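You operate a simulated robot arm through the tools that you are given. There is no shell and no other tool. Be economical: measure what you need, move in short steps, check, and stop when the job is done.

Carry out the task below with a simulated two-armed robot. There is one attempt and no reset: what you move stays moved.

JOB
Stop the charging board: drive off, load lamp off, steering centred, key off.
Fine: the steering lock shows its orange flag at the end; leave the board's other switches as they are.
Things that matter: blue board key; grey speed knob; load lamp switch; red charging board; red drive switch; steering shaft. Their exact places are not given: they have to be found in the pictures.

It is judged by the outcome, as a careful person would: the job done as asked, and still so three seconds after it is handed in. It fails if anything else is knocked over, pushed out of place, dropped, spilled or broken.

ROBOT AND FRAMES
Two 7-joint arms with fingered hands on one trunk, on a base that drives. Base frame: it is fixed to the floor where the robot stands at the start and does not move with it; the origin is under the middle of the robot, x ahead of it, y to its left, z up; the surface under the hand at the start is at about z = 0.74. Units: m, degrees, N and s.
The left shoulder is at the start at [0.04, 0.147, 1.28], the right one opposite. With the tool pointing down near the work surface each hand reaches from about 0.1 to 0.66 m from the robot's upright axis, wherever it stands, measured 20 degrees to its own side. Places, roughly: blue board key [0.3, 0.7, 1.2]; grey speed knob [0.5, 0.3, 1.2]; load lamp switch [0.4, 0.5, 1.2]; red charging board [0.4, 0.4, 0.9]; red drive switch [0.5, 0.1, 1.2]; steering shaft [0.4, 0.3, 1]. Payload 4 kg a hand.
The TCP of each hand is the grasp point between the finger pads, 0.026 m short of the fingertips. In the tool frame z runs along the fingers and y along their closing line. The gripper opens to 0.148 m. The gripper's body begins 0.073 m behind the TCP. The gripper is a hand of 3 fingers: y runs from the thumb to the fingers, the wrist lies at [0, 0, -0.224] in the tool frame, and closing takes about 1.5 s.
Orientation is told as [roll, pitch, yaw] about the base's x, y, z axes, in that order, counted from this pose: with the fingers straight down and closing along the base's y, the tool's x points along the base's -x, its y along +y and its z along -z.

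CONTROLS
- The arms move only by the tool send_rows. It takes "left_targets", "right_targets" or both (then of equal length, played together; a hand with none holds still); each is a list of rows, each an object (a shift or turn left out is 0, a gripper value left out holds the last) with "linear": the shift along the tool's x, y, z in units of 250 mm (1.0 is 250 mm), a list of three; "delta_rot": the turn, a rotation vector about the tool's x, y, z in units of 120 degrees (1.0 is 120 degrees), a list of three. In form: [{"linear": [dx, dy, dz], "delta_rot": [rx, ry, rz]}, ...]. A call has 1 to 12 rows; each row is the pose to reach, as a shift and turn from the pose commanded when the call began, along the tool's axes at that moment. "left_claw" and "right_claw" are, for a hand that has rows, the opening, from 0 (shut) to 1 (fully open), set as the call begins (left out, the last holds). A call with a number of a shift or a turn outside -1 to 1 is refused whole. A row lasts 0.2 s, in which the tool goes at most 0.05 m and 8.6 degrees; a call with a longer step from one row to the next is refused whole, and so is a gripper value outside its range. A pose out of reach is approached as far as the arm can. The call stops where the force on the tool passes 40 N (or 10 N more than at its start, if that is more) or the arm is blocked; 0.2 s more then pass. The fingers move at their own pace (about 0.108 m/s each) and stop on an object; they squeeze with about 23 N. The grip force told is the motor's: it shows also when the fingers shut on nothing. Time passes only in rows, and 0.2 s behind the last, so rows that repeat a pose let the fingers close. The reply holds the time, the measured pose of the TCP, the force on the tool along the base axes, the opening and the grip force, in the units named above and with some noise, with the torque about the TCP (base axes, N m) and any sound that the robot's microphone picked up.
- Cameras (640 x 400 px; columns grow to the right, rows downward): "scene" is now at [0.0975, 0.0486, 1.5227]; the picture's right is [0.53, -0.85, 0.00], its down [-0.39, -0.24, -0.89] and it looks along [0.76, 0.47, -0.46] (base axes); focal length 214 px, centre (320, 200). "left" rides on the left gripper at [-0.068, -0.039, -0.09] in its tool frame; the picture's right is [0.50, -0.87, 0.00], its down [0.66, 0.38, -0.65] and it looks along [0.57, 0.33, 0.76] (tool axes); focal length 222 px, centre (320, 200). "right" rides on the right gripper at [0.068, -0.039, -0.09] in its tool frame; the picture's right is [0.50, 0.87, 0.00], its down [-0.66, 0.38, -0.65] and it looks along [-0.57, 0.33, 0.76] (tool axes); focal length 222 px, centre (320, 200).
- grab_frame(camera): a new picture of that camera. No time passes.
- raise_lower(by): slides the trunk up (or, below 0, down) by that many m; the arms and the scene camera ride with it, the base frame stays. It gives what a move gives, with no picture.
- drive_base(legs): drives the robot by 1 to 6 legs, each [ahead, left, turn to the left] in m, m and degrees, along the robot's own axes; the way and the turn of a leg run together, so that a leg with both is an arc; at most 1.5 m and 180 degrees a leg. The arms and the cameras ride along, it lands a little off, and it stops where it bumps. It gives what a move gives.
- move_fingers(finger1, finger2, thumb_bend, hand): sets how far each is bent, from 0 (flat) to 1 (curled in); at 0.3 the hand is open as for a grip, at 0.7 the pads meet at the TCP. One left out holds its place. A second passes; each finger stops where it meets its share of the squeeze, and holds until it gets a number again. A gripper value or a shape takes the hand back. It gives what a move gives, with no picture; readings hold the bend of each and the force on the fingers (four entries, about 0 where the hand has none), thumb and palm.
- grasp_type(shape, hand): the hand has 3 fingers and takes this shape, open, in about a second: jaw (thumb against the fingers, like two jaws); tri (thumb and two fingers); tip (a fingertip pinch); poke (one finger out to press); point (the index stretched); flat (the hand flat); cup (the hand cupped); fist (a fist). The gripper value then closes the fingers along that shape, each until it touches; the sizes above hold for jaw. It gives what a move gives, with no picture.
- head_to(pan, tilt): turns the head with the scene camera to pan (to the left, within 86 degrees either way) and tilt (down, from -29 to 69), counted from straight ahead of the robot. It gives what a move gives.
- point_at(camera, pixels): there is no depth. For up to 12 entries [column, row, z] of the newest picture of that camera ("zoom" is the newest enlarged one), the place [x, y] in the base frame at which the ray of that pixel passes the height z, good to about 0.002 m. No time passes.
- enlarge(camera, box): a new picture of the part [left, top, right, bottom] of that camera's present view, enlarged. No time passes.
- job_done(): hands the job in; it is judged then, once.

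Keep the steps short. Do not move on a guess: measure, check each grasp and each placing, and mend mistakes. In all there are 80 turns and 78 pictures (those below and enlarged ones count). Leave the grippers open and the arms clear of the work at the hand-in unless told otherwise, and finish with a single line.

The tools are called after "Request:" as a command line: name --argument value ..., lists and objects as JSON in quotes. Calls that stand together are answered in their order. send_rows: Moves the arms, as the interface text tells. Its arguments: {"type":"object","properties":{"left_targets":{"type":"array","items":{"type":"object","properties":{"linear":{"type":"array","items":{"type":"number"}},"delta_rot":{"type":"array","items":{"type":"number"}}}}},"left_claw":{"type":"number"},"right_targets":{"type":"array","items":{"type":"object","properties":{"linear":{"type":"array","items":{"type":"number"}},"delta_rot":{"type":"array","items":{"type":"number"}}}}},"right_claw":{"type":"number"}},"required":[]} The other tools are called the same way: raise_lower (by) slides the trunk up or down; grasp_type (shape, hand) gives the hand a shape; move_fingers (finger1, finger2, thumb_bend, hand) moves the fingers one by one; drive_base (legs) drives the base; head_to (pan, tilt) turns the head that bears the scene camera; grab_frame (camera) takes a picture; point_at (camera, pixels) gives the place at which the rays of pixels pass given heights; enlarge (camera, box) takes an enlarged picture of a part of a camera's view; job_done () hands the job in.

At the start:

```text
time: 0.0
left_eef_pos: [0.2354, 0.3024, 1.4291]
left_tcp_rot: [0.0, 0.0, -0.1]
left_ft_force: [-0.8, -0.7, -0.1]
left_moment: [-0.03, 0.05, 0.02]
left_opening: 0.1479
left_grip_force: 0.0
left_shape: jaw
left_bend: [0.3, 0.3, 0.3]
left_finger forces: [0.0, 0.1, 0.0, 0.0, 0.2, 0.0]
right_eef_pos: [0.3116, 0.0233, 1.4486]
right_tcp_rot: [0.0, 0.1, 0.0]
right_ft_force: [-0.5, 0.0, 0.6]
right_moment: [-0.02, -0.03, -0.01]
right_opening: 0.1479
right_grip_force: 0.0
right_shape: jaw
right_bend: [0.3, 0.3, 0.3]
right_finger forces: [0.0, 0.1, 0.1, 0.1, 0.0, 0.0]
trunk travel left (down, up): [-0.45, 0.056]
robot x, y, heading: [-0.0013, 0.0057, -0.1]
head pan, tilt: [31.8, 27.1]
```

scene: 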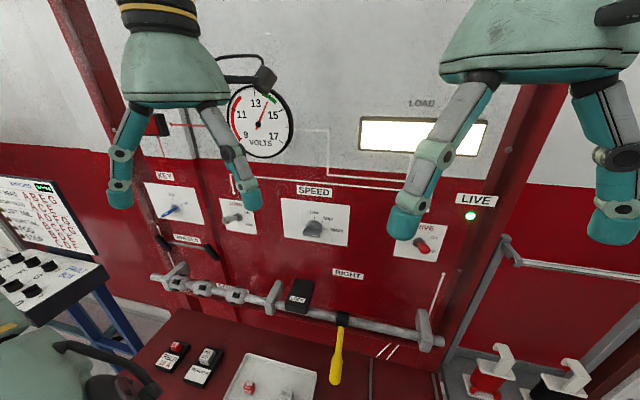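
right: 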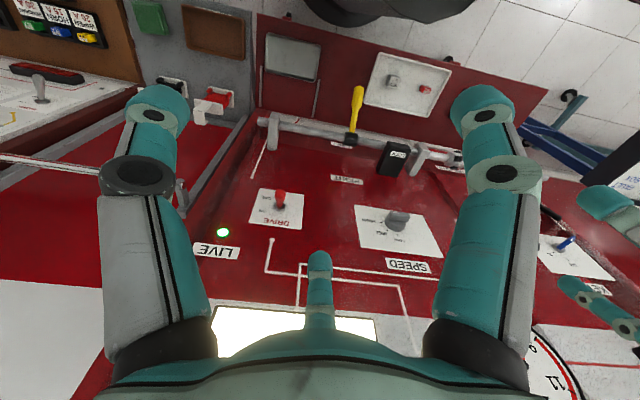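
left: 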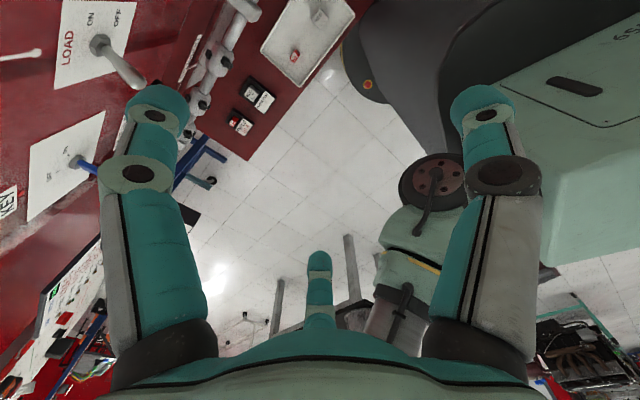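

The board faces me, with key, load, speed and drive on the panel and a steering shaft with a yellow tiller and a LOCK block below. I'll look closer first.

Request:
enlarge --camera "scene" --box '[130, 160, 290, 260]'

Request:
enlarge --camera "scene" --box '[270, 160, 510, 310]'

Request:
enlarge --camera "scene" --box '[140, 240, 460, 400]'

Request:
enlarge --camera "right" --box '[180, 80, 480, 280]'

```text
4.00 times, centred on (210, 210) of scene
```

zoom: 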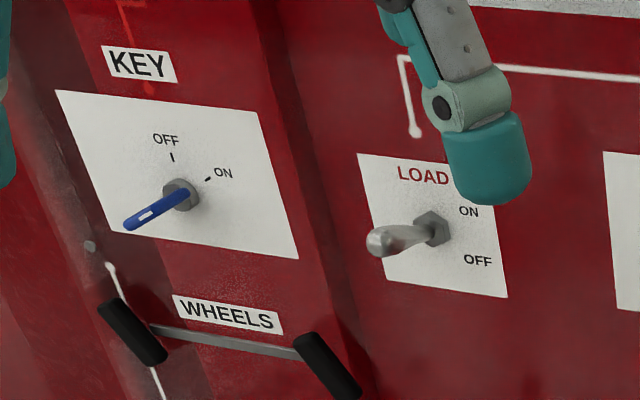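

```text
2.67 times, centred on (390, 235) of scene
```

zoom: 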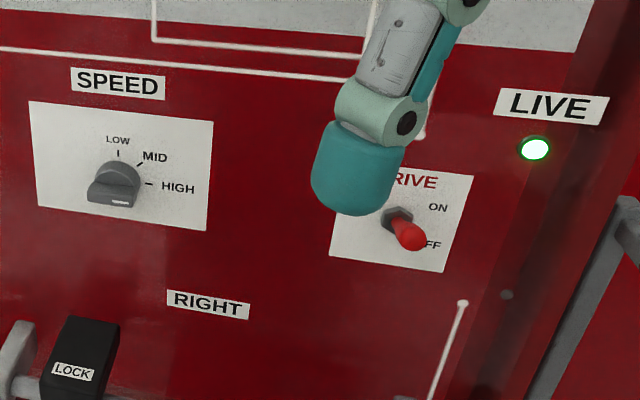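

```text
2.00 times, centred on (300, 320) of scene
```

zoom: 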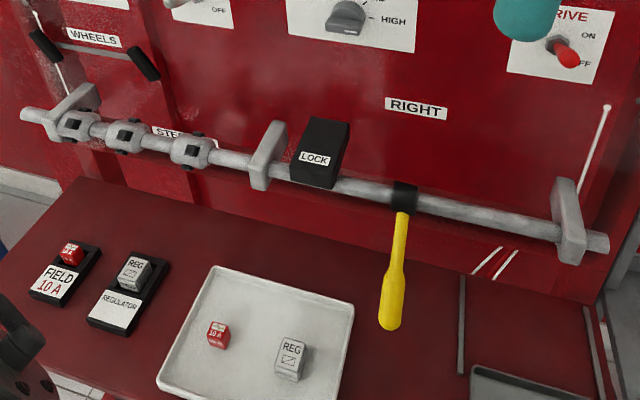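

```text
2.00 times, centred on (330, 180) of right
```

zoom: 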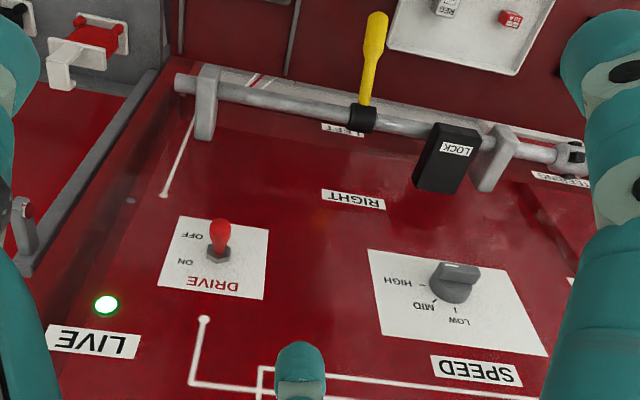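

Triangulating from the two cameras: the drive nut is at about (0.528, 0.061, 1.232) and the speed knob at (0.460, 0.288, 1.226), so the board is yawed about 16.7°. I'll back off 0.22 m, square up to the board, and look again.

Request:
drive_base --legs '[[-0.22, 0, 0], [0, 0, 16.8]]'

Request:
head_to --pan 15 --tilt 25

Request:
grab_frame --camera "scene"

```text
time: 2.6
left_eef_pos: [-0.0862, 0.3559, 1.4289]
left_tcp_rot: [-0.1, -0.1, 17.1]
left_ft_force: [0.4, -0.4, -0.8]
left_moment: [0.0, 0.01, 0.0]
left_opening: 0.1481
left_grip_force: 0.1
left_shape: jaw
left_bend: [0.3, 0.3, 0.3]
left_finger forces: [0.0, 0.0, 0.0, 0.0, 0.1, 0.0]
right_eef_pos: [0.0694, 0.1128, 1.4489]
right_tcp_rot: [0.1, 0.0, 17.0]
right_ft_force: [0.0, -0.7, -0.7]
right_moment: [0.0, 0.01, -0.02]
right_opening: 0.148
right_grip_force: 0.1
right_shape: jaw
right_bend: [0.3, 0.3, 0.3]
right_finger forces: [0.0, 0.0, 0.0, 0.0, 0.0, 0.0]
trunk travel left (down, up): [-0.45, 0.056]
robot x, y, heading: [-0.2214, -0.0027, 16.9]
head pan, tilt: [31.8, 27.1]
```

```text
time: 3.5
left_eef_pos: [-0.0844, 0.3572, 1.429]
left_tcp_rot: [0.1, 0.0, 17.0]
left_ft_force: [0.2, 0.1, 0.3]
left_moment: [0.02, 0.02, 0.06]
left_opening: 0.1478
left_grip_force: 0.1
left_shape: jaw
left_bend: [0.3, 0.3, 0.3]
left_finger forces: [0.1, 0.0, 0.1, 0.0, 0.0, 0.1]
right_eef_pos: [0.0727, 0.1146, 1.4487]
right_tcp_rot: [0.0, 0.1, 17.0]
right_ft_force: [-0.5, 0.8, 0.2]
right_moment: [-0.04, -0.01, 0.03]
right_opening: 0.1478
right_grip_force: 0.0
right_shape: jaw
right_bend: [0.3, 0.3, 0.3]
right_finger forces: [0.1, 0.1, 0.0, 0.0, 0.0, 0.0]
trunk travel left (down, up): [-0.45, 0.056]
robot x, y, heading: [-0.2209, -0.0018, 16.9]
head pan, tilt: [15.0, 25.0]
```

```text
70 pictures are left
```

scene: 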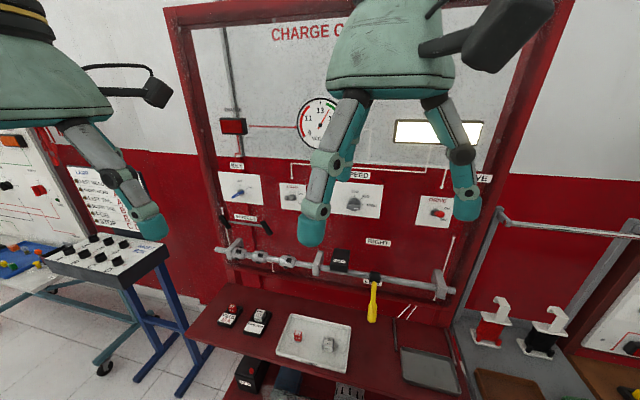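

Next I'll swing the right hand to point forward at the board, out in front of the drive switch and still about 0.2 m clear of it.

Request:
send_rows --right_targets '[{"linear": [-0.07, -0.065, 0.05], "delta_rot": [0, -0.068, 0]}, {"linear": [-0.14, -0.13, 0.1], "delta_rot": [0, -0.136, 0]}, {"linear": [-0.21, -0.195, 0.15], "delta_rot": [0, -0.204, 0]}, {"linear": [-0.28, -0.26, 0.2], "delta_rot": [0, -0.272, 0]}, {"linear": [-0.35, -0.325, 0.25], "delta_rot": [0, -0.34, 0]}, {"linear": [-0.42, -0.39, 0.3], "delta_rot": [0, -0.408, 0]}, {"linear": [-0.49, -0.455, 0.35], "delta_rot": [0, -0.476, 0]}, {"linear": [-0.56, -0.52, 0.4], "delta_rot": [0, -0.544, 0]}, {"linear": [-0.63, -0.585, 0.45], "delta_rot": [0, -0.612, 0]}, {"linear": [-0.7, -0.65, 0.5], "delta_rot": [0, -0.68, 0]}, {"linear": [-0.75, -0.7, 0.55], "delta_rot": [0, -0.75, 0]}]'

Request:
grab_frame --camera "scene"

Request:
grab_frame --camera "right"

```text
time: 5.8
left_eef_pos: [-0.0863, 0.3559, 1.4299]
left_tcp_rot: [0.0, -0.1, 16.9]
left_ft_force: [0.3, 0.0, 0.1]
left_moment: [-0.01, -0.01, 0.0]
left_opening: 0.148
left_grip_force: 0.0
left_shape: jaw
left_bend: [0.3, 0.3, 0.3]
left_finger forces: [0.1, 0.1, 0.0, 0.0, 0.0, 0.0]
right_eef_pos: [0.2631, -0.0201, 1.4446]
right_tcp_rot: [-7.2, -86.7, 24.3]
right_ft_force: [-0.3, -0.1, 0.0]
right_moment: [0.01, 0.02, 0.02]
right_opening: 0.1479
right_grip_force: 0.0
right_shape: jaw
right_bend: [0.3, 0.3, 0.3]
right_finger forces: [0.1, 0.0, 0.1, 0.0, 0.0, 0.1]
right hand out of reach, approached as far as the arm can: row 9, 10, 11
trunk travel left (down, up): [-0.45, 0.056]
robot x, y, heading: [-0.2217, 0.0003, 17.1]
head pan, tilt: [15.0, 25.0]
```

```text
69 pictures are left
```

scene: 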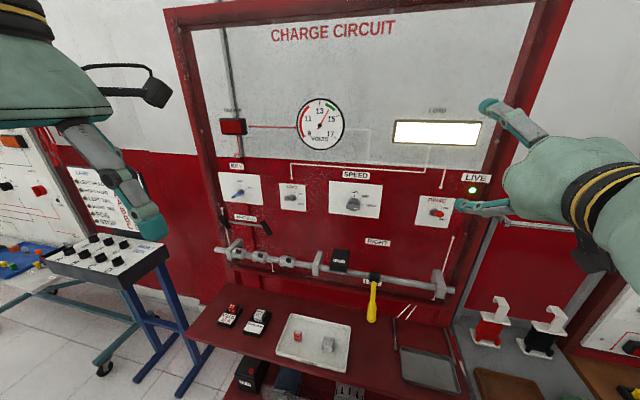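

```text
68 pictures are left
```

right: 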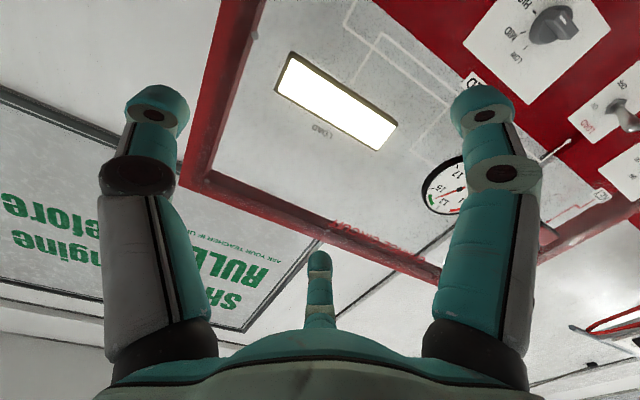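

The right hand stopped a bit short of the commanded pose, probably because its wrist is too close to the shoulder. The view is clear now, so I'll zoom in on the controls.

Request:
enlarge --camera "scene" --box '[210, 155, 310, 245]'

Request:
enlarge --camera "scene" --box '[320, 160, 480, 260]'

Request:
enlarge --camera "scene" --box '[210, 220, 470, 330]'

```text
4.44 times, centred on (260, 200) of scene
```

zoom: 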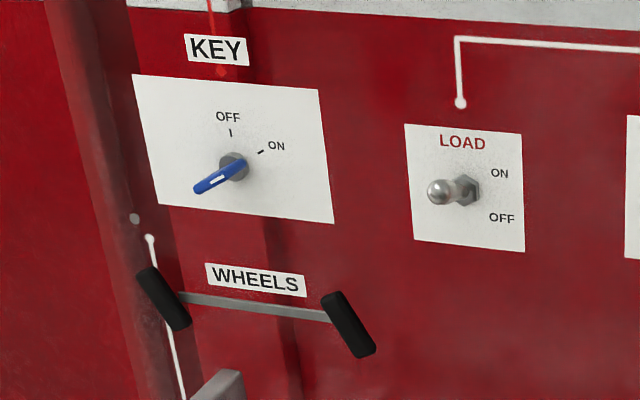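

```text
4.00 times, centred on (400, 210) of scene
```

zoom: 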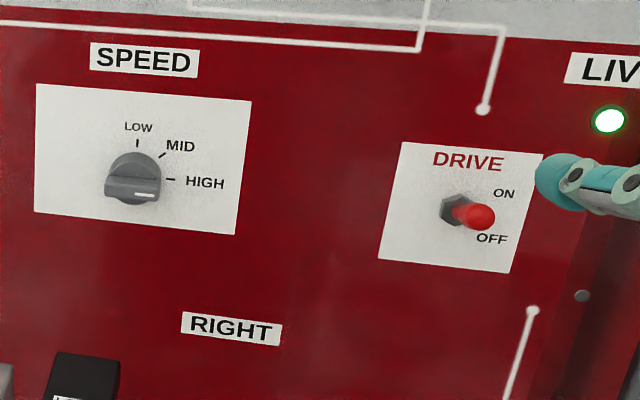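

```text
2.46 times, centred on (340, 275) of scene
```

zoom: 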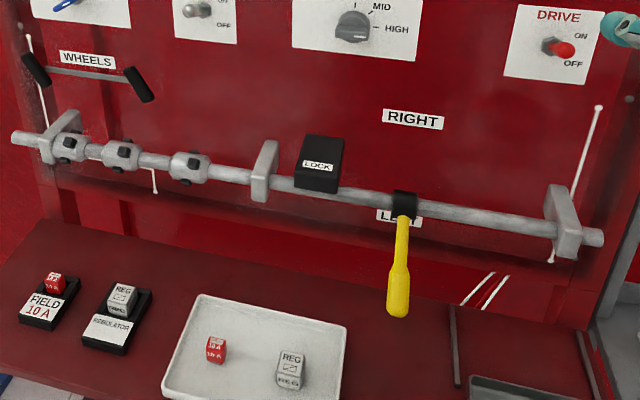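

Reading the zooms: drive is ON (lever up, LIVE lit), load is ON (lever up), key is ON, speed is at HIGH, and the tiller is down towards LEFT with the wheels tilted. I'll get rays to triangulate these points.

Request:
point_at --camera "scene" --pixels '[[374.1, 277, 1.0], [374.1, 277, 1.2], [371.3, 321.5, 0.9], [371.3, 321.5, 1.1], [414.5, 212.5, 1.2], [414.5, 212.5, 1.3], [294, 198, 1.2], [294, 198, 1.3], [242.5, 192, 1.2], [242.5, 192, 1.3], [439, 214.5, 1.2], [439, 214.5, 1.3]]'

```text
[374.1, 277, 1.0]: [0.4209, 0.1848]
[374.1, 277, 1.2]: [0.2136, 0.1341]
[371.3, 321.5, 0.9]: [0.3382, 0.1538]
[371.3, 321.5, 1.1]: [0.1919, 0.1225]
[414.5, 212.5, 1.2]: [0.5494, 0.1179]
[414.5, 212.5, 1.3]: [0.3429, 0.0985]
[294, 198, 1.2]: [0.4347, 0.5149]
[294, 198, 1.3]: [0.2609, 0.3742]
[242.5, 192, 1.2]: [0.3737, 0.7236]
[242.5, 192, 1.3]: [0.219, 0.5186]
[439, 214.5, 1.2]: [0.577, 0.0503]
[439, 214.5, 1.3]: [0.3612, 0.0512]
```

Results in board coordinates (distance d from the origin, board plane at 0.523):
- Drive nut: about (0.527, 0.064, 1.225).
- Load nut: (0.399, 0.486, 1.220).
- Key: (0.341, 0.680, 1.221).
- Tiller: shaft at z≈0.98, tip at (0.331, 0.152, 0.910), about 30° below horizontal.

Next I'll close the right hand into a pusher and bring it 0.1 m forward.

Request:
send_rows --right_targets '[{"linear": [0, 0, 0.15]}, {"linear": [0, 0, 0.3]}, {"linear": [0, 0, 0.4]}, {"linear": [0, 0, 0.4]}, {"linear": [0, 0, 0.4]}, {"linear": [0, 0, 0.4]}]' --right_claw 0

Request:
grab_frame --camera "scene"

Request:
grab_frame --camera "right"

```text
time: 7.2
left_eef_pos: [-0.0843, 0.3578, 1.4292]
left_tcp_rot: [-0.1, 0.1, 17.0]
left_ft_force: [0.3, -0.5, 0.2]
left_moment: [0.0, 0.02, -0.06]
left_opening: 0.1481
left_grip_force: 0.0
left_shape: jaw
left_bend: [0.3, 0.3, 0.3]
left_finger forces: [0.0, 0.1, 0.0, 0.0, 0.0, 0.0]
right_eef_pos: [0.3586, 0.0078, 1.4567]
right_tcp_rot: [-7.8, -85.7, 24.9]
right_ft_force: [0.5, -0.2, -0.2]
right_moment: [0.02, 0.0, 0.01]
right_opening: 0.0
right_grip_force: 23.1
right_shape: jaw
right_bend: [0.7, 0.7, 0.7]
right_finger forces: [0.0, 0.1, 0.1, 0.1, 0.0, 0.0]
right hand out of reach, approached as far as the arm can: row 1, 2, 3, 4, 5, 6
trunk travel left (down, up): [-0.45, 0.056]
robot x, y, heading: [-0.2203, 0.0043, 16.9]
head pan, tilt: [15.0, 25.0]
```

```text
64 pictures are left
```

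scene: 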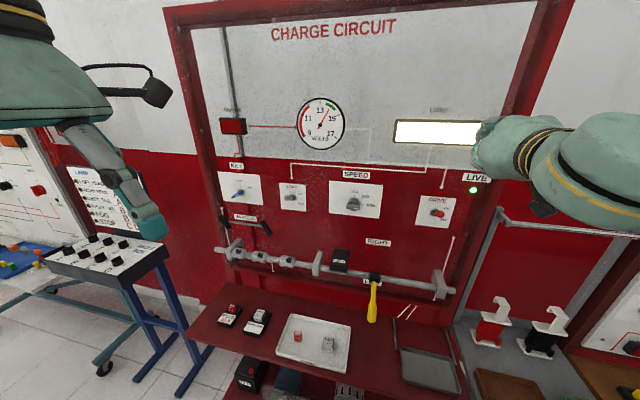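

```text
63 pictures are left
```

right: 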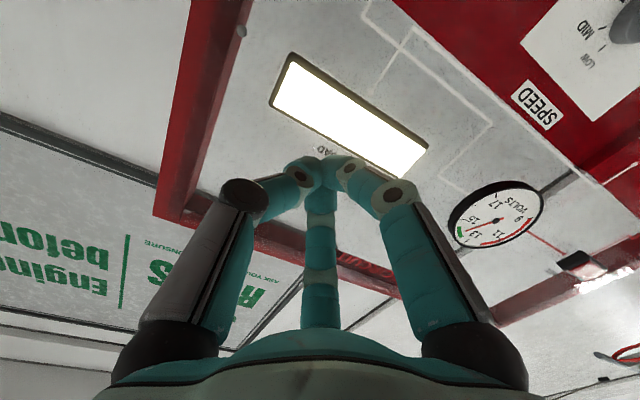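

The arm can't hold a level hand below z≈1.45 in this posture, so I'll bring the command back to where the hand really is. Height changes will come from the trunk instead.

Request:
send_rows --right_targets '[{"linear": [-0.15, 0, -0.03]}, {"linear": [-0.3, 0, -0.06]}, {"linear": [-0.45, 0, -0.1]}, {"linear": [-0.6, 0, -0.1]}]'

Request:
raise_lower --by -0.14

Request:
grab_frame --camera "scene"

```text
time: 8.2
left_eef_pos: [-0.0854, 0.3581, 1.4299]
left_tcp_rot: [0.0, 0.0, 17.0]
left_ft_force: [-0.2, 0.4, -0.3]
left_moment: [0.01, -0.05, -0.01]
left_opening: 0.1482
left_grip_force: 0.1
left_shape: jaw
left_bend: [0.3, 0.3, 0.3]
left_finger forces: [0.0, 0.0, 0.0, 0.0, 0.0, 0.0]
right_eef_pos: [0.3404, 0.0047, 1.6097]
right_tcp_rot: [-8.2, -86.3, 25.3]
right_ft_force: [-0.8, -0.8, 1.3]
right_moment: [0.01, 0.01, -0.04]
right_opening: 0.0
right_grip_force: 23.0
right_shape: jaw
right_bend: [0.7, 0.7, 0.7]
right_finger forces: [0.0, 0.0, 0.0, 0.0, 0.0, 0.0]
trunk travel left (down, up): [-0.45, 0.056]
robot x, y, heading: [-0.2229, -0.0033, 17.0]
head pan, tilt: [15.0, 25.0]
```

```text
time: 9.9
left_eef_pos: [-0.0849, 0.3571, 1.288]
left_tcp_rot: [0.0, 0.0, 17.0]
left_ft_force: [0.5, 0.3, 0.0]
left_moment: [0.0, 0.01, -0.03]
left_opening: 0.1477
left_grip_force: 0.1
left_shape: jaw
left_bend: [0.3, 0.3, 0.3]
left_finger forces: [0.0, 0.0, 0.0, 0.0, 0.0, 0.0]
right_eef_pos: [0.3402, 0.0054, 1.4689]
right_tcp_rot: [-7.9, -86.4, 25.1]
right_ft_force: [-0.3, 0.0, -0.7]
right_moment: [-0.01, 0.04, 0.0]
right_opening: 0.0
right_grip_force: 23.6
right_shape: jaw
right_bend: [0.7, 0.7, 0.7]
right_finger forces: [0.1, 0.0, 0.0, 0.1, 0.0, 0.1]
trunk travel left (down, up): [-0.31, 0.196]
robot x, y, heading: [-0.2232, 0.0017, 17.0]
head pan, tilt: [15.0, 25.0]
```

```text
62 pictures are left
```

scene: 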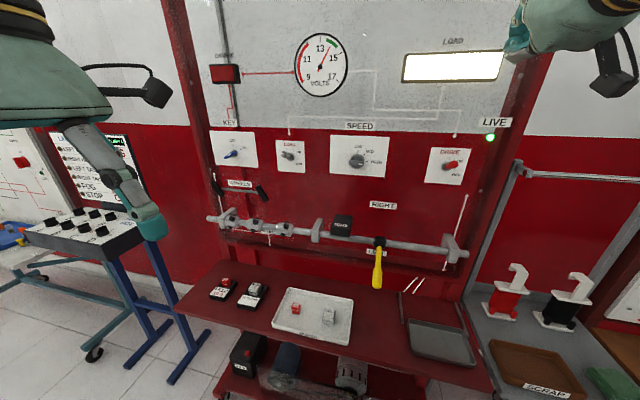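

The commands turned out to be relative to the clipped pose, so the hand rose to 1.469. With the trunk down, I'll bring it down to about 1.34 and forward 0.1 m. The tip will be at d≈0.45, above and short of the lever.

Request:
send_rows --right_targets '[{"linear": [0.12, 0, 0.08]}, {"linear": [0.24, 0, 0.16]}, {"linear": [0.36, 0, 0.24]}, {"linear": [0.46, 0, 0.32]}, {"linear": [0.52, 0, 0.4]}]'

Request:
enlarge --camera "scene" --box '[380, 80, 540, 200]'

```text
time: 11.1
left_eef_pos: [-0.0849, 0.3578, 1.287]
left_tcp_rot: [0.0, 0.1, 17.0]
left_ft_force: [0.1, 0.8, -0.4]
left_moment: [0.01, -0.02, 0.04]
left_opening: 0.1478
left_grip_force: 0.0
left_shape: jaw
left_bend: [0.3, 0.3, 0.3]
left_finger forces: [0.0, 0.1, 0.0, 0.0, 0.0, 0.1]
right_eef_pos: [0.4279, 0.0319, 1.3324]
right_tcp_rot: [-7.7, -86.5, 24.8]
right_ft_force: [-0.1, -0.1, 0.0]
right_moment: [0.02, -0.01, 0.02]
right_opening: 0.0
right_grip_force: 22.7
right_shape: jaw
right_bend: [0.7, 0.7, 0.7]
right_finger forces: [0.0, 0.1, 0.0, 0.0, 0.0, 0.0]
trunk travel left (down, up): [-0.31, 0.196]
robot x, y, heading: [-0.2217, -0.0015, 16.9]
head pan, tilt: [15.0, 25.0]
```

```text
3.33 times, centred on (460, 140) of scene
```

zoom: 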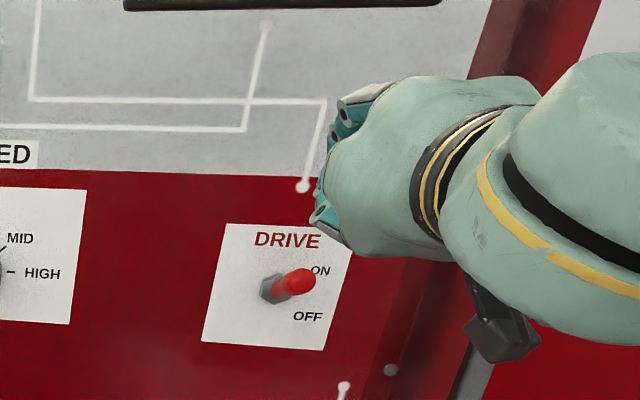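

The lever is clearly up at ON. I'll raise the arm 0.1 m, lower the trunk 0.14 m, then go forward 0.055 m, so there is arm travel left for a force-guarded downward push.

Request:
send_rows --right_targets '[{"linear": [-0.15, 0, 0]}, {"linear": [-0.3, 0, 0]}, {"linear": [-0.4, 0, 0]}]'

Request:
raise_lower --by -0.14

Request:
send_rows --right_targets '[{"linear": [0, 0, 0.08]}, {"linear": [0, 0, 0.15]}, {"linear": [0, 0, 0.22]}]'

Request:
grab_frame --camera "scene"

```text
time: 11.9
left_eef_pos: [-0.0853, 0.3561, 1.2882]
left_tcp_rot: [0.0, 0.0, 16.9]
left_ft_force: [0.7, -0.2, -0.6]
left_moment: [-0.01, 0.01, -0.03]
left_opening: 0.1481
left_grip_force: 0.1
left_shape: jaw
left_bend: [0.3, 0.3, 0.3]
left_finger forces: [0.1, 0.0, 0.0, 0.0, 0.1, 0.0]
right_eef_pos: [0.4364, 0.0345, 1.4303]
right_tcp_rot: [-8.0, -86.4, 25.0]
right_ft_force: [-0.2, 0.5, -0.3]
right_moment: [-0.01, -0.02, 0.0]
right_opening: 0.0002
right_grip_force: 22.5
right_shape: jaw
right_bend: [0.7, 0.7, 0.7]
right_finger forces: [0.0, 0.0, 0.0, 0.1, 0.1, 0.0]
trunk travel left (down, up): [-0.31, 0.196]
robot x, y, heading: [-0.2192, 0.0003, 16.8]
head pan, tilt: [15.0, 25.0]
```

```text
time: 13.6
left_eef_pos: [-0.0857, 0.3562, 1.149]
left_tcp_rot: [0.0, 0.0, 16.9]
left_ft_force: [-0.1, -0.7, 0.4]
left_moment: [-0.03, -0.01, 0.02]
left_opening: 0.1483
left_grip_force: 0.0
left_shape: jaw
left_bend: [0.3, 0.3, 0.3]
left_finger forces: [0.1, 0.0, 0.0, 0.0, 0.1, 0.0]
right_eef_pos: [0.4373, 0.0345, 1.29]
right_tcp_rot: [-7.8, -86.6, 24.9]
right_ft_force: [0.5, 0.3, 0.5]
right_moment: [-0.01, 0.02, -0.02]
right_opening: 0.0002
right_grip_force: 22.8
right_shape: jaw
right_bend: [0.7, 0.7, 0.7]
right_finger forces: [0.1, 0.0, 0.0, 0.1, 0.0, 0.0]
trunk travel left (down, up): [-0.17, 0.336]
robot x, y, heading: [-0.2172, -0.0039, 17.3]
head pan, tilt: [15.0, 25.0]
```

```text
time: 14.4
left_eef_pos: [-0.0843, 0.3573, 1.1491]
left_tcp_rot: [0.0, 0.0, 17.0]
left_ft_force: [-0.6, 0.9, 0.2]
left_moment: [-0.03, 0.04, -0.03]
left_opening: 0.1479
left_grip_force: 0.0
left_shape: jaw
left_bend: [0.3, 0.3, 0.3]
left_finger forces: [0.0, 0.0, 0.1, 0.0, 0.0, 0.0]
right_eef_pos: [0.491, 0.0497, 1.2882]
right_tcp_rot: [-8.9, -86.5, 26.0]
right_ft_force: [0.7, 0.6, 0.6]
right_moment: [0.02, 0.01, 0.0]
right_opening: 0.0002
right_grip_force: 22.9
right_shape: jaw
right_bend: [0.7, 0.7, 0.7]
right_finger forces: [0.0, 0.0, 0.1, 0.0, 0.0, 0.0]
trunk travel left (down, up): [-0.17, 0.336]
robot x, y, heading: [-0.2195, 0.0002, 17.1]
head pan, tilt: [15.0, 25.0]
```

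```text
60 pictures are left
```

scene: 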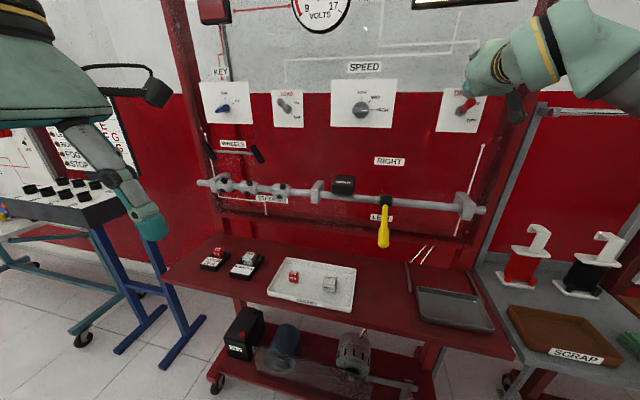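

The fingertips are at d≈0.51, over the drive lever at u≈-0.093. Now I'll push down gently with the force guard on.

Request:
send_rows --right_targets '[{"linear": [0.04, 0, 0]}, {"linear": [0.08, 0, 0]}, {"linear": [0.12, 0, 0]}, {"linear": [0.16, 0, 0]}, {"linear": [0.2, 0, 0]}, {"linear": [0.24, 0, 0]}]'

Request:
enlarge --camera "scene" --box '[400, 50, 560, 150]'

```text
time: 15.8
left_eef_pos: [-0.0841, 0.3568, 1.1493]
left_tcp_rot: [0.0, -0.1, 17.0]
left_ft_force: [0.4, 0.7, 0.4]
left_moment: [0.04, -0.03, -0.01]
left_opening: 0.1478
left_grip_force: 0.1
left_shape: jaw
left_bend: [0.3, 0.3, 0.3]
left_finger forces: [0.0, 0.0, 0.0, 0.0, 0.0, 0.1]
right_eef_pos: [0.4845, 0.0493, 1.2281]
right_tcp_rot: [-8.1, -86.6, 25.0]
right_ft_force: [0.6, 0.4, 2.2]
right_moment: [0.03, 0.0, -0.02]
right_opening: 0.0002
right_grip_force: 23.5
right_shape: jaw
right_bend: [0.7, 0.7, 0.7]
right_finger forces: [0.0, 0.1, 0.0, 0.0, 0.1, 0.0]
trunk travel left (down, up): [-0.17, 0.336]
robot x, y, heading: [-0.2238, 0.0014, 17.1]
head pan, tilt: [15.0, 25.0]
```

```text
4.00 times, centred on (480, 100) of scene
```

zoom: 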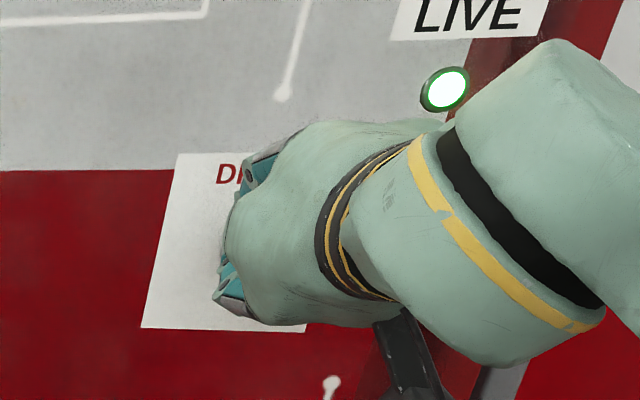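

There's a slight upward force (2.2 N), so contact is starting. I'll continue down.

Request:
send_rows --right_targets '[{"linear": [0.04, 0, 0]}, {"linear": [0.08, 0, 0]}, {"linear": [0.12, 0, 0]}]'

Request:
enlarge --camera "scene" --box '[400, 50, 560, 150]'

```text
time: 16.5
left_eef_pos: [-0.0872, 0.3568, 1.1497]
left_tcp_rot: [0.0, -0.1, 17.0]
left_ft_force: [-0.1, -0.2, -0.8]
left_moment: [0.0, 0.07, -0.03]
left_opening: 0.1481
left_grip_force: 0.1
left_shape: jaw
left_bend: [0.3, 0.3, 0.3]
left_finger forces: [0.1, 0.0, 0.0, 0.0, 0.0, 0.0]
right_eef_pos: [0.4789, 0.0492, 1.2199]
right_tcp_rot: [-19.6, -88.7, 37.0]
right_ft_force: [-10.1, 1.2, 10.1]
right_moment: [0.05, -0.2, 0.03]
right_opening: 0.0
right_grip_force: 22.3
right_shape: jaw
right_bend: [0.7, 0.7, 0.7]
right_finger forces: [0.1, 0.0, 0.0, 0.1, 0.1, 0.0]
trunk travel left (down, up): [-0.17, 0.336]
robot x, y, heading: [-0.2226, -0.0022, 16.9]
head pan, tilt: [15.0, 25.0]
stopped in row 3 (right hand): the force on the tool passed its limit at 42 N (the readings are from after the stop); the commanded pose is now the measured one
```

```text
4.00 times, centred on (480, 100) of scene
```

zoom: 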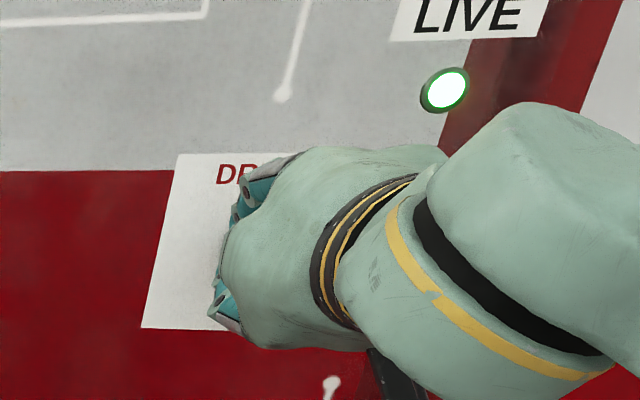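

It stopped at 42 N without flipping. I'll look from the hand camera.

Request:
grab_frame --camera "right"

```text
57 pictures are left
```

right: 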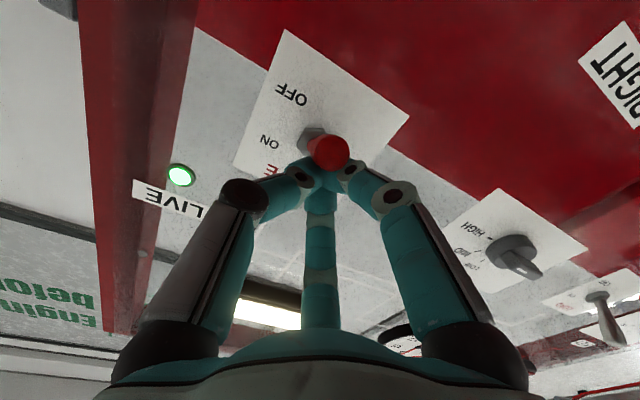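

The lever head sits about 1 cm below and ahead of the fingertips, so I'm only pressing on its end. I'll go up 0.05 m, forward 0.03 m, and check.

Request:
send_rows --right_targets '[{"linear": [-0.1, 0, -0.04]}, {"linear": [-0.2, 0, 0]}, {"linear": [-0.2, 0, 0.06]}, {"linear": [-0.2, 0, 0.12]}]'

Request:
grab_frame --camera "right"

```text
time: 17.5
left_eef_pos: [-0.0867, 0.3572, 1.1496]
left_tcp_rot: [0.0, -0.1, 17.0]
left_ft_force: [0.5, 0.3, -0.2]
left_moment: [0.0, -0.03, 0.03]
left_opening: 0.1481
left_grip_force: 0.0
left_shape: jaw
left_bend: [0.3, 0.3, 0.3]
left_finger forces: [0.0, 0.0, 0.1, 0.0, 0.0, 0.0]
right_eef_pos: [0.511, 0.0596, 1.2669]
right_tcp_rot: [-13.1, -88.0, 30.4]
right_ft_force: [-0.4, -0.1, -0.4]
right_moment: [0.01, 0.02, 0.01]
right_opening: 0.0
right_grip_force: 23.2
right_shape: jaw
right_bend: [0.7, 0.7, 0.7]
right_finger forces: [0.1, 0.0, 0.0, 0.1, 0.1, 0.0]
trunk travel left (down, up): [-0.17, 0.336]
robot x, y, heading: [-0.2218, 0.0024, 16.8]
head pan, tilt: [15.0, 25.0]
```

```text
56 pictures are left
```

right: 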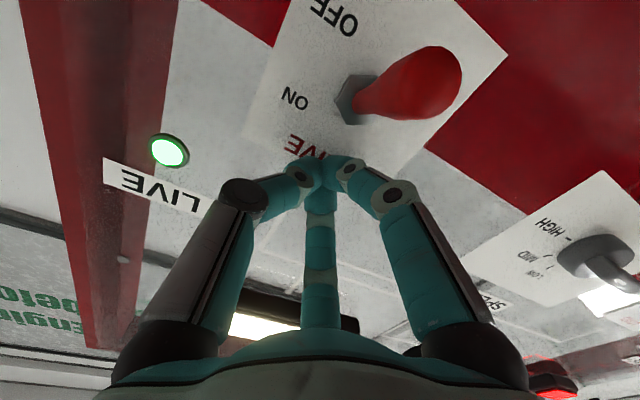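

The fingertips are now above the lever, between it and the DRIVE label, and laterally in line. I'll push down.

Request:
send_rows --right_targets '[{"linear": [0.04, 0, 0]}, {"linear": [0.08, 0, 0]}, {"linear": [0.12, 0, 0]}, {"linear": [0.16, 0, 0]}, {"linear": [0.2, 0, 0]}]'

Request:
grab_frame --camera "right"

```text
time: 18.7
left_eef_pos: [-0.0844, 0.3573, 1.1496]
left_tcp_rot: [-0.1, -0.1, 17.1]
left_ft_force: [-0.9, 0.2, 0.2]
left_moment: [0.0, 0.01, 0.0]
left_opening: 0.1481
left_grip_force: 0.1
left_shape: jaw
left_bend: [0.3, 0.3, 0.3]
left_finger forces: [0.0, 0.0, 0.1, 0.1, 0.1, 0.0]
right_eef_pos: [0.5115, 0.0567, 1.2316]
right_tcp_rot: [-58.8, -89.4, 76.2]
right_ft_force: [6.6, 5.0, 6.6]
right_moment: [0.09, -0.19, 0.05]
right_opening: 0.0001
right_grip_force: 22.8
right_shape: jaw
right_bend: [0.7, 0.7, 0.7]
right_finger forces: [0.1, 0.1, 0.0, 0.0, 0.0, 0.0]
trunk travel left (down, up): [-0.17, 0.336]
robot x, y, heading: [-0.2181, 0.0006, 16.9]
head pan, tilt: [15.0, 25.0]
stopped in row 5 (right hand): the force on the tool passed its limit at 48 N (the readings are from after the stop); the commanded pose is now the measured one
```

```text
55 pictures are left
```

right: 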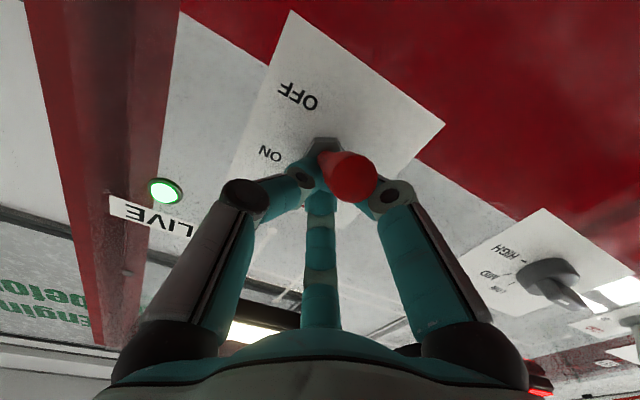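

The contact is too close to the nut and has poor leverage. I'll lift, come back 17 mm so the fingertips bear on the lever's outer half, and push again slowly.

Request:
send_rows --right_targets '[{"linear": [-0.08, 0, 0]}, {"linear": [-0.14, 0, -0.04]}, {"linear": [-0.14, 0, -0.068]}, {"linear": [-0.08, 0, -0.068]}, {"linear": [-0.04, 0, -0.068]}, {"linear": [-0.01, 0, -0.068]}, {"linear": [0.01, 0, -0.068]}, {"linear": [0.03, 0, -0.068]}, {"linear": [0.05, 0, -0.068]}, {"linear": [0.07, 0, -0.068]}, {"linear": [0.1, 0, -0.068]}]'

Request:
grab_frame --camera "right"

```text
time: 21.1
left_eef_pos: [-0.0861, 0.3571, 1.1485]
left_tcp_rot: [0.0, 0.0, 17.1]
left_ft_force: [-0.4, -0.4, -0.3]
left_moment: [0.0, 0.03, -0.01]
left_opening: 0.148
left_grip_force: 0.0
left_shape: jaw
left_bend: [0.3, 0.3, 0.3]
left_finger forces: [0.0, 0.0, 0.0, 0.0, 0.1, 0.1]
right_eef_pos: [0.4887, 0.0537, 1.2235]
right_tcp_rot: [-161.3, -88.6, 179.1]
right_ft_force: [-10.5, 2.7, 9.6]
right_moment: [0.07, -0.18, 0.05]
right_opening: 0.0
right_grip_force: 23.3
right_shape: jaw
right_bend: [0.7, 0.7, 0.7]
right_finger forces: [0.1, 0.0, 0.0, 0.0, 0.0, 0.1]
trunk travel left (down, up): [-0.17, 0.336]
robot x, y, heading: [-0.2174, -0.0017, 17.2]
head pan, tilt: [15.0, 25.0]
stopped in row 11 (right hand): the force on the tool passed its limit at 41 N (the readings are from after the stop); the commanded pose is now the measured one
```

```text
54 pictures are left
```

right: 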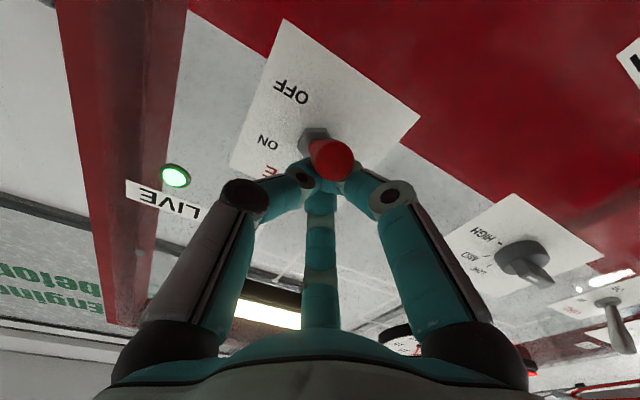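

From this angle the lever may actually already lean down. I'll lift and back the hand off, then look from the head camera.

Request:
send_rows --right_targets '[{"linear": [-0.1, 0, -0.1]}, {"linear": [-0.15, -0.1, -0.25]}, {"linear": [-0.15, -0.2, -0.4]}, {"linear": [-0.15, -0.3, -0.5]}]'

Request:
enlarge --camera "scene" --box '[400, 50, 560, 150]'

```text
time: 22.1
left_eef_pos: [-0.0854, 0.3563, 1.1492]
left_tcp_rot: [0.0, 0.0, 17.1]
left_ft_force: [0.0, 0.3, 0.3]
left_moment: [0.03, -0.01, 0.0]
left_opening: 0.1478
left_grip_force: 0.1
left_shape: jaw
left_bend: [0.3, 0.3, 0.3]
left_finger forces: [0.0, 0.0, 0.0, 0.0, 0.1, 0.1]
right_eef_pos: [0.3927, -0.0598, 1.2541]
right_tcp_rot: [-158.6, -89.1, 176.1]
right_ft_force: [0.6, -0.5, 0.4]
right_moment: [-0.02, -0.01, 0.0]
right_opening: 0.0
right_grip_force: 23.1
right_shape: jaw
right_bend: [0.7, 0.7, 0.7]
right_finger forces: [0.1, 0.0, 0.0, 0.0, 0.0, 0.0]
trunk travel left (down, up): [-0.17, 0.336]
robot x, y, heading: [-0.2205, -0.0008, 17.0]
head pan, tilt: [15.0, 25.0]
```

```text
4.00 times, centred on (480, 100) of scene
```

zoom: 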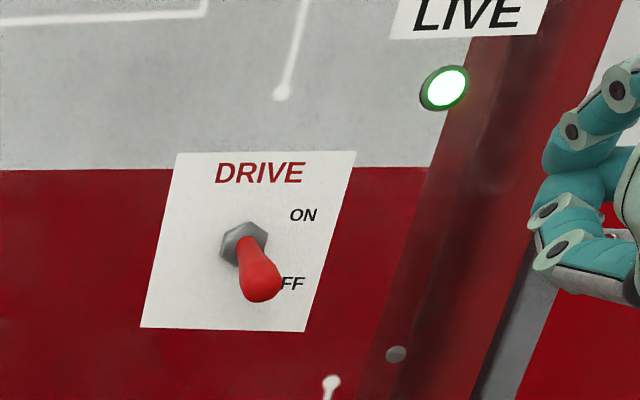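

The drive lever is now down at OFF; it flipped on the first push. LIVE stays lit, presumably because of the key. Next I'll swing the left hand to point forward, closed, in front of the load switch.

Request:
send_rows --left_targets '[{"linear": [-0.08, 0, -0.06], "delta_rot": [0, -0.068, 0]}, {"linear": [-0.16, 0, -0.12], "delta_rot": [0, -0.136, 0]}, {"linear": [-0.24, 0, -0.18], "delta_rot": [0, -0.204, 0]}, {"linear": [-0.32, 0, -0.24], "delta_rot": [0, -0.272, 0]}, {"linear": [-0.4, 0, -0.3], "delta_rot": [0, -0.34, 0]}, {"linear": [-0.48, 0, -0.36], "delta_rot": [0, -0.408, 0]}, {"linear": [-0.56, 0, -0.42], "delta_rot": [0, -0.476, 0]}, {"linear": [-0.64, 0, -0.48], "delta_rot": [0, -0.544, 0]}, {"linear": [-0.72, 0, -0.54], "delta_rot": [0, -0.612, 0]}, {"linear": [-0.8, 0, -0.6], "delta_rot": [0, -0.68, 0]}, {"linear": [-0.88, 0, -0.66], "delta_rot": [0, -0.74, 0]}]' --left_claw 0

Request:
grab_frame --camera "scene"

Request:
grab_frame --camera "left"

```text
time: 24.5
left_eef_pos: [0.1277, 0.4239, 1.3108]
left_tcp_rot: [0.9, -88.8, 16.0]
left_ft_force: [-0.5, 0.0, -0.4]
left_moment: [0.0, 0.01, -0.05]
left_opening: 0.0
left_grip_force: 23.0
left_shape: jaw
left_bend: [0.7, 0.7, 0.7]
left_finger forces: [0.1, 0.0, 0.1, 0.1, 0.0, 0.0]
right_eef_pos: [0.3933, -0.0571, 1.2531]
right_tcp_rot: [-154.0, -89.2, 171.5]
right_ft_force: [-0.2, 0.9, 0.1]
right_moment: [-0.01, 0.02, 0.0]
right_opening: 0.0001
right_grip_force: 22.6
right_shape: jaw
right_bend: [0.7, 0.7, 0.7]
right_finger forces: [0.1, 0.1, 0.1, 0.0, 0.0, 0.0]
trunk travel left (down, up): [-0.17, 0.336]
robot x, y, heading: [-0.2199, -0.0012, 17.2]
head pan, tilt: [15.0, 25.0]
```

```text
52 pictures are left
```

scene: 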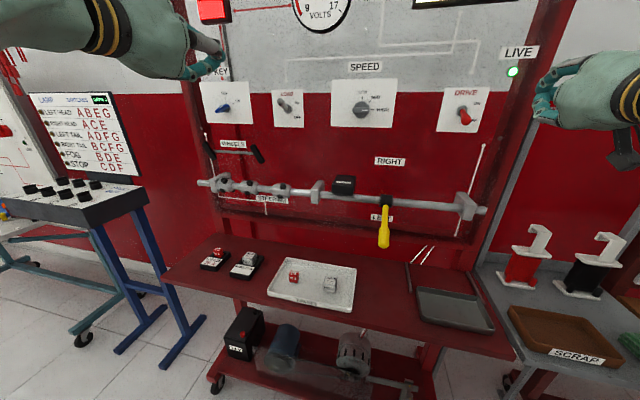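

```text
51 pictures are left
```

left: 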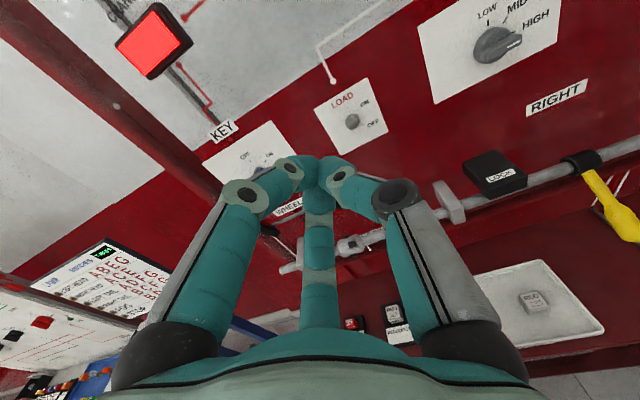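

The left hand is level at (d 0.245, u 0.369, z 1.311). The load nut checks out at u≈0.354, z≈1.225. I'll go forward above it to the d≈0.48 that worked for the drive switch.

Request:
send_rows --left_targets '[{"linear": [0, -0.03, 0.16]}, {"linear": [0, -0.06, 0.32]}, {"linear": [0, -0.06, 0.48]}, {"linear": [0, -0.06, 0.64]}, {"linear": [0.03, -0.06, 0.8]}, {"linear": [0.06, -0.06, 0.88]}, {"linear": [0.08, -0.06, 0.94]}]'

Request:
grab_frame --camera "left"

Request:
enlarge --camera "scene" --box '[190, 40, 350, 140]'

```text
time: 26.1
left_eef_pos: [0.3559, 0.4795, 1.2874]
left_tcp_rot: [-1.1, -88.9, 18.1]
left_ft_force: [0.1, 0.1, 0.3]
left_moment: [0.04, -0.03, 0.01]
left_opening: 0.0
left_grip_force: 22.8
left_shape: jaw
left_bend: [0.7, 0.7, 0.7]
left_finger forces: [0.0, 0.0, 0.0, 0.0, 0.0, 0.0]
right_eef_pos: [0.3948, -0.0582, 1.2534]
right_tcp_rot: [-155.4, -89.2, 173.0]
right_ft_force: [0.5, -0.5, -0.8]
right_moment: [-0.04, 0.0, -0.03]
right_opening: 0.0001
right_grip_force: 22.6
right_shape: jaw
right_bend: [0.7, 0.7, 0.7]
right_finger forces: [0.0, 0.0, 0.0, 0.1, 0.0, 0.0]
trunk travel left (down, up): [-0.17, 0.336]
robot x, y, heading: [-0.2216, -0.0018, 16.9]
head pan, tilt: [15.0, 25.0]
```

```text
50 pictures are left
```

left: 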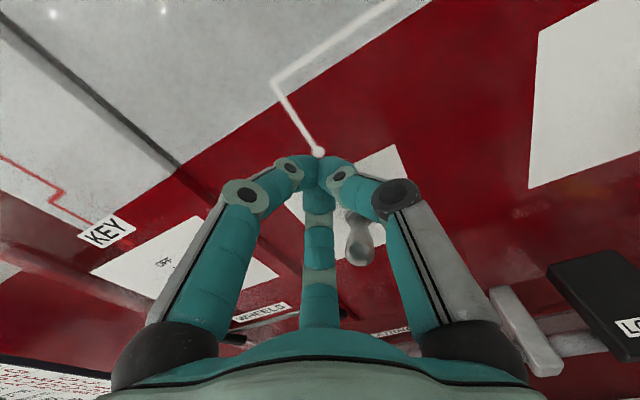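

```text
4.00 times, centred on (270, 90) of scene
```

zoom: 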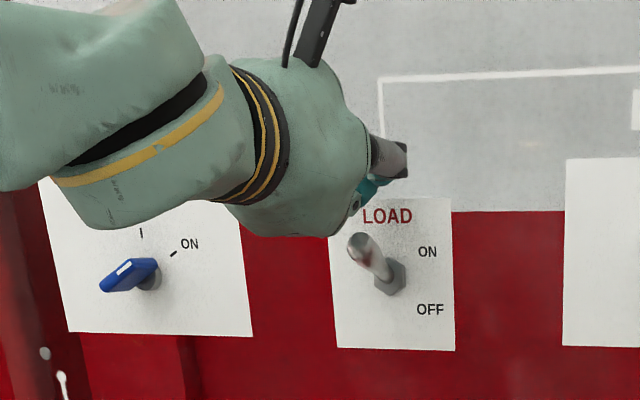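

The load lever is up at ON, with the hand right above it (d 0.479, u 0.356). I'll push down with the force guard.

Request:
send_rows --left_targets '[{"linear": [0.04, 0, 0]}, {"linear": [0.08, 0, 0]}, {"linear": [0.12, 0, 0]}, {"linear": [0.16, 0, 0]}, {"linear": [0.2, 0, 0]}, {"linear": [0.24, 0, 0]}, {"linear": [0.28, 0, 0]}]'

Request:
enlarge --camera "scene" --box '[190, 40, 350, 140]'

```text
time: 27.7
left_eef_pos: [0.3502, 0.4771, 1.2245]
left_tcp_rot: [-7.5, -89.2, 24.7]
left_ft_force: [-4.4, 5.0, 13.4]
left_moment: [0.18, -0.21, 0.14]
left_opening: 0.0002
left_grip_force: 23.0
left_shape: jaw
left_bend: [0.7, 0.7, 0.7]
left_finger forces: [0.0, 0.9, 0.0, 0.0, 0.0, 0.0]
right_eef_pos: [0.3913, -0.0582, 1.2554]
right_tcp_rot: [-158.6, -89.0, 176.1]
right_ft_force: [0.3, 0.1, -0.7]
right_moment: [0.02, 0.01, 0.01]
right_opening: 0.0001
right_grip_force: 23.1
right_shape: jaw
right_bend: [0.7, 0.7, 0.7]
right_finger forces: [0.1, 0.1, 0.0, 0.0, 0.0, 0.0]
trunk travel left (down, up): [-0.17, 0.336]
robot x, y, heading: [-0.2199, -0.0013, 17.0]
head pan, tilt: [15.0, 25.0]
```

```text
4.00 times, centred on (270, 90) of scene
```

zoom: 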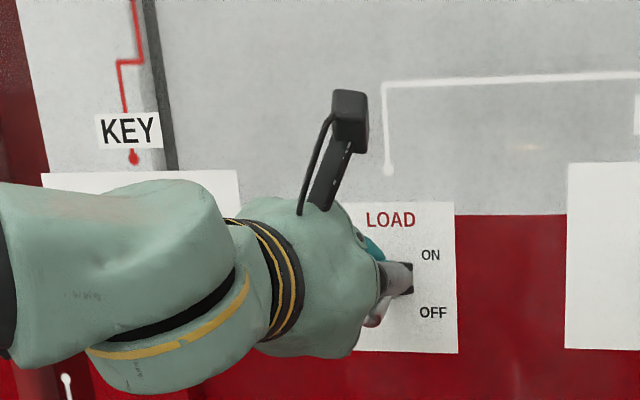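

The lever tip now shows below the fingers at zoom (375,320). I'll lift, back off, and check.

Request:
send_rows --left_targets '[{"linear": [-0.1, 0, 0]}, {"linear": [-0.2, 0, -0.1]}, {"linear": [-0.28, 0, -0.25]}, {"linear": [-0.28, 0, -0.4]}]'

Request:
enlarge --camera "scene" --box '[190, 40, 350, 140]'

Request:
grab_frame --camera "scene"

```text
time: 28.7
left_eef_pos: [0.2572, 0.4486, 1.2935]
left_tcp_rot: [-2.1, -88.8, 19.2]
left_ft_force: [-0.3, -0.4, -0.5]
left_moment: [0.02, -0.01, 0.0]
left_opening: 0.0001
left_grip_force: 23.4
left_shape: jaw
left_bend: [0.7, 0.7, 0.7]
left_finger forces: [0.0, 0.0, 0.1, 0.0, 0.0, 0.1]
right_eef_pos: [0.3921, -0.0581, 1.254]
right_tcp_rot: [-157.7, -89.0, 175.1]
right_ft_force: [-0.2, -0.3, -0.4]
right_moment: [0.03, 0.05, 0.0]
right_opening: 0.0
right_grip_force: 22.8
right_shape: jaw
right_bend: [0.7, 0.7, 0.7]
right_finger forces: [0.0, 0.0, 0.1, 0.0, 0.0, 0.0]
trunk travel left (down, up): [-0.17, 0.336]
robot x, y, heading: [-0.2201, 0.0013, 17.0]
head pan, tilt: [15.0, 25.0]
```

```text
4.00 times, centred on (270, 90) of scene
```

zoom: 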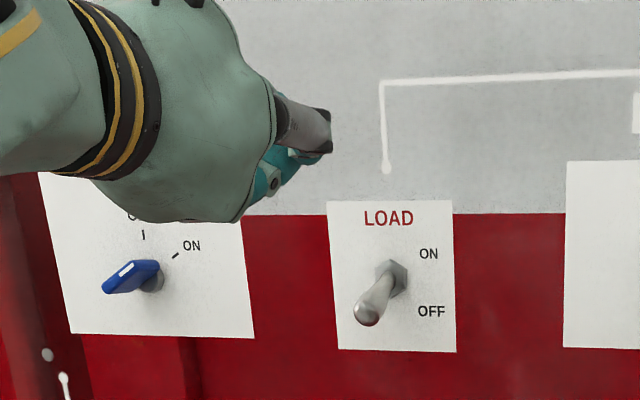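

```text
46 pictures are left
```

scene: 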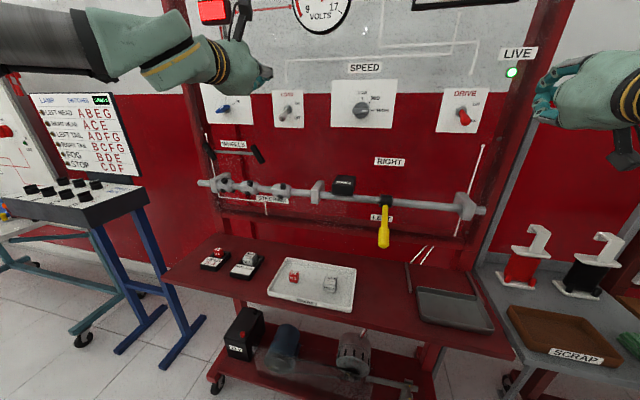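

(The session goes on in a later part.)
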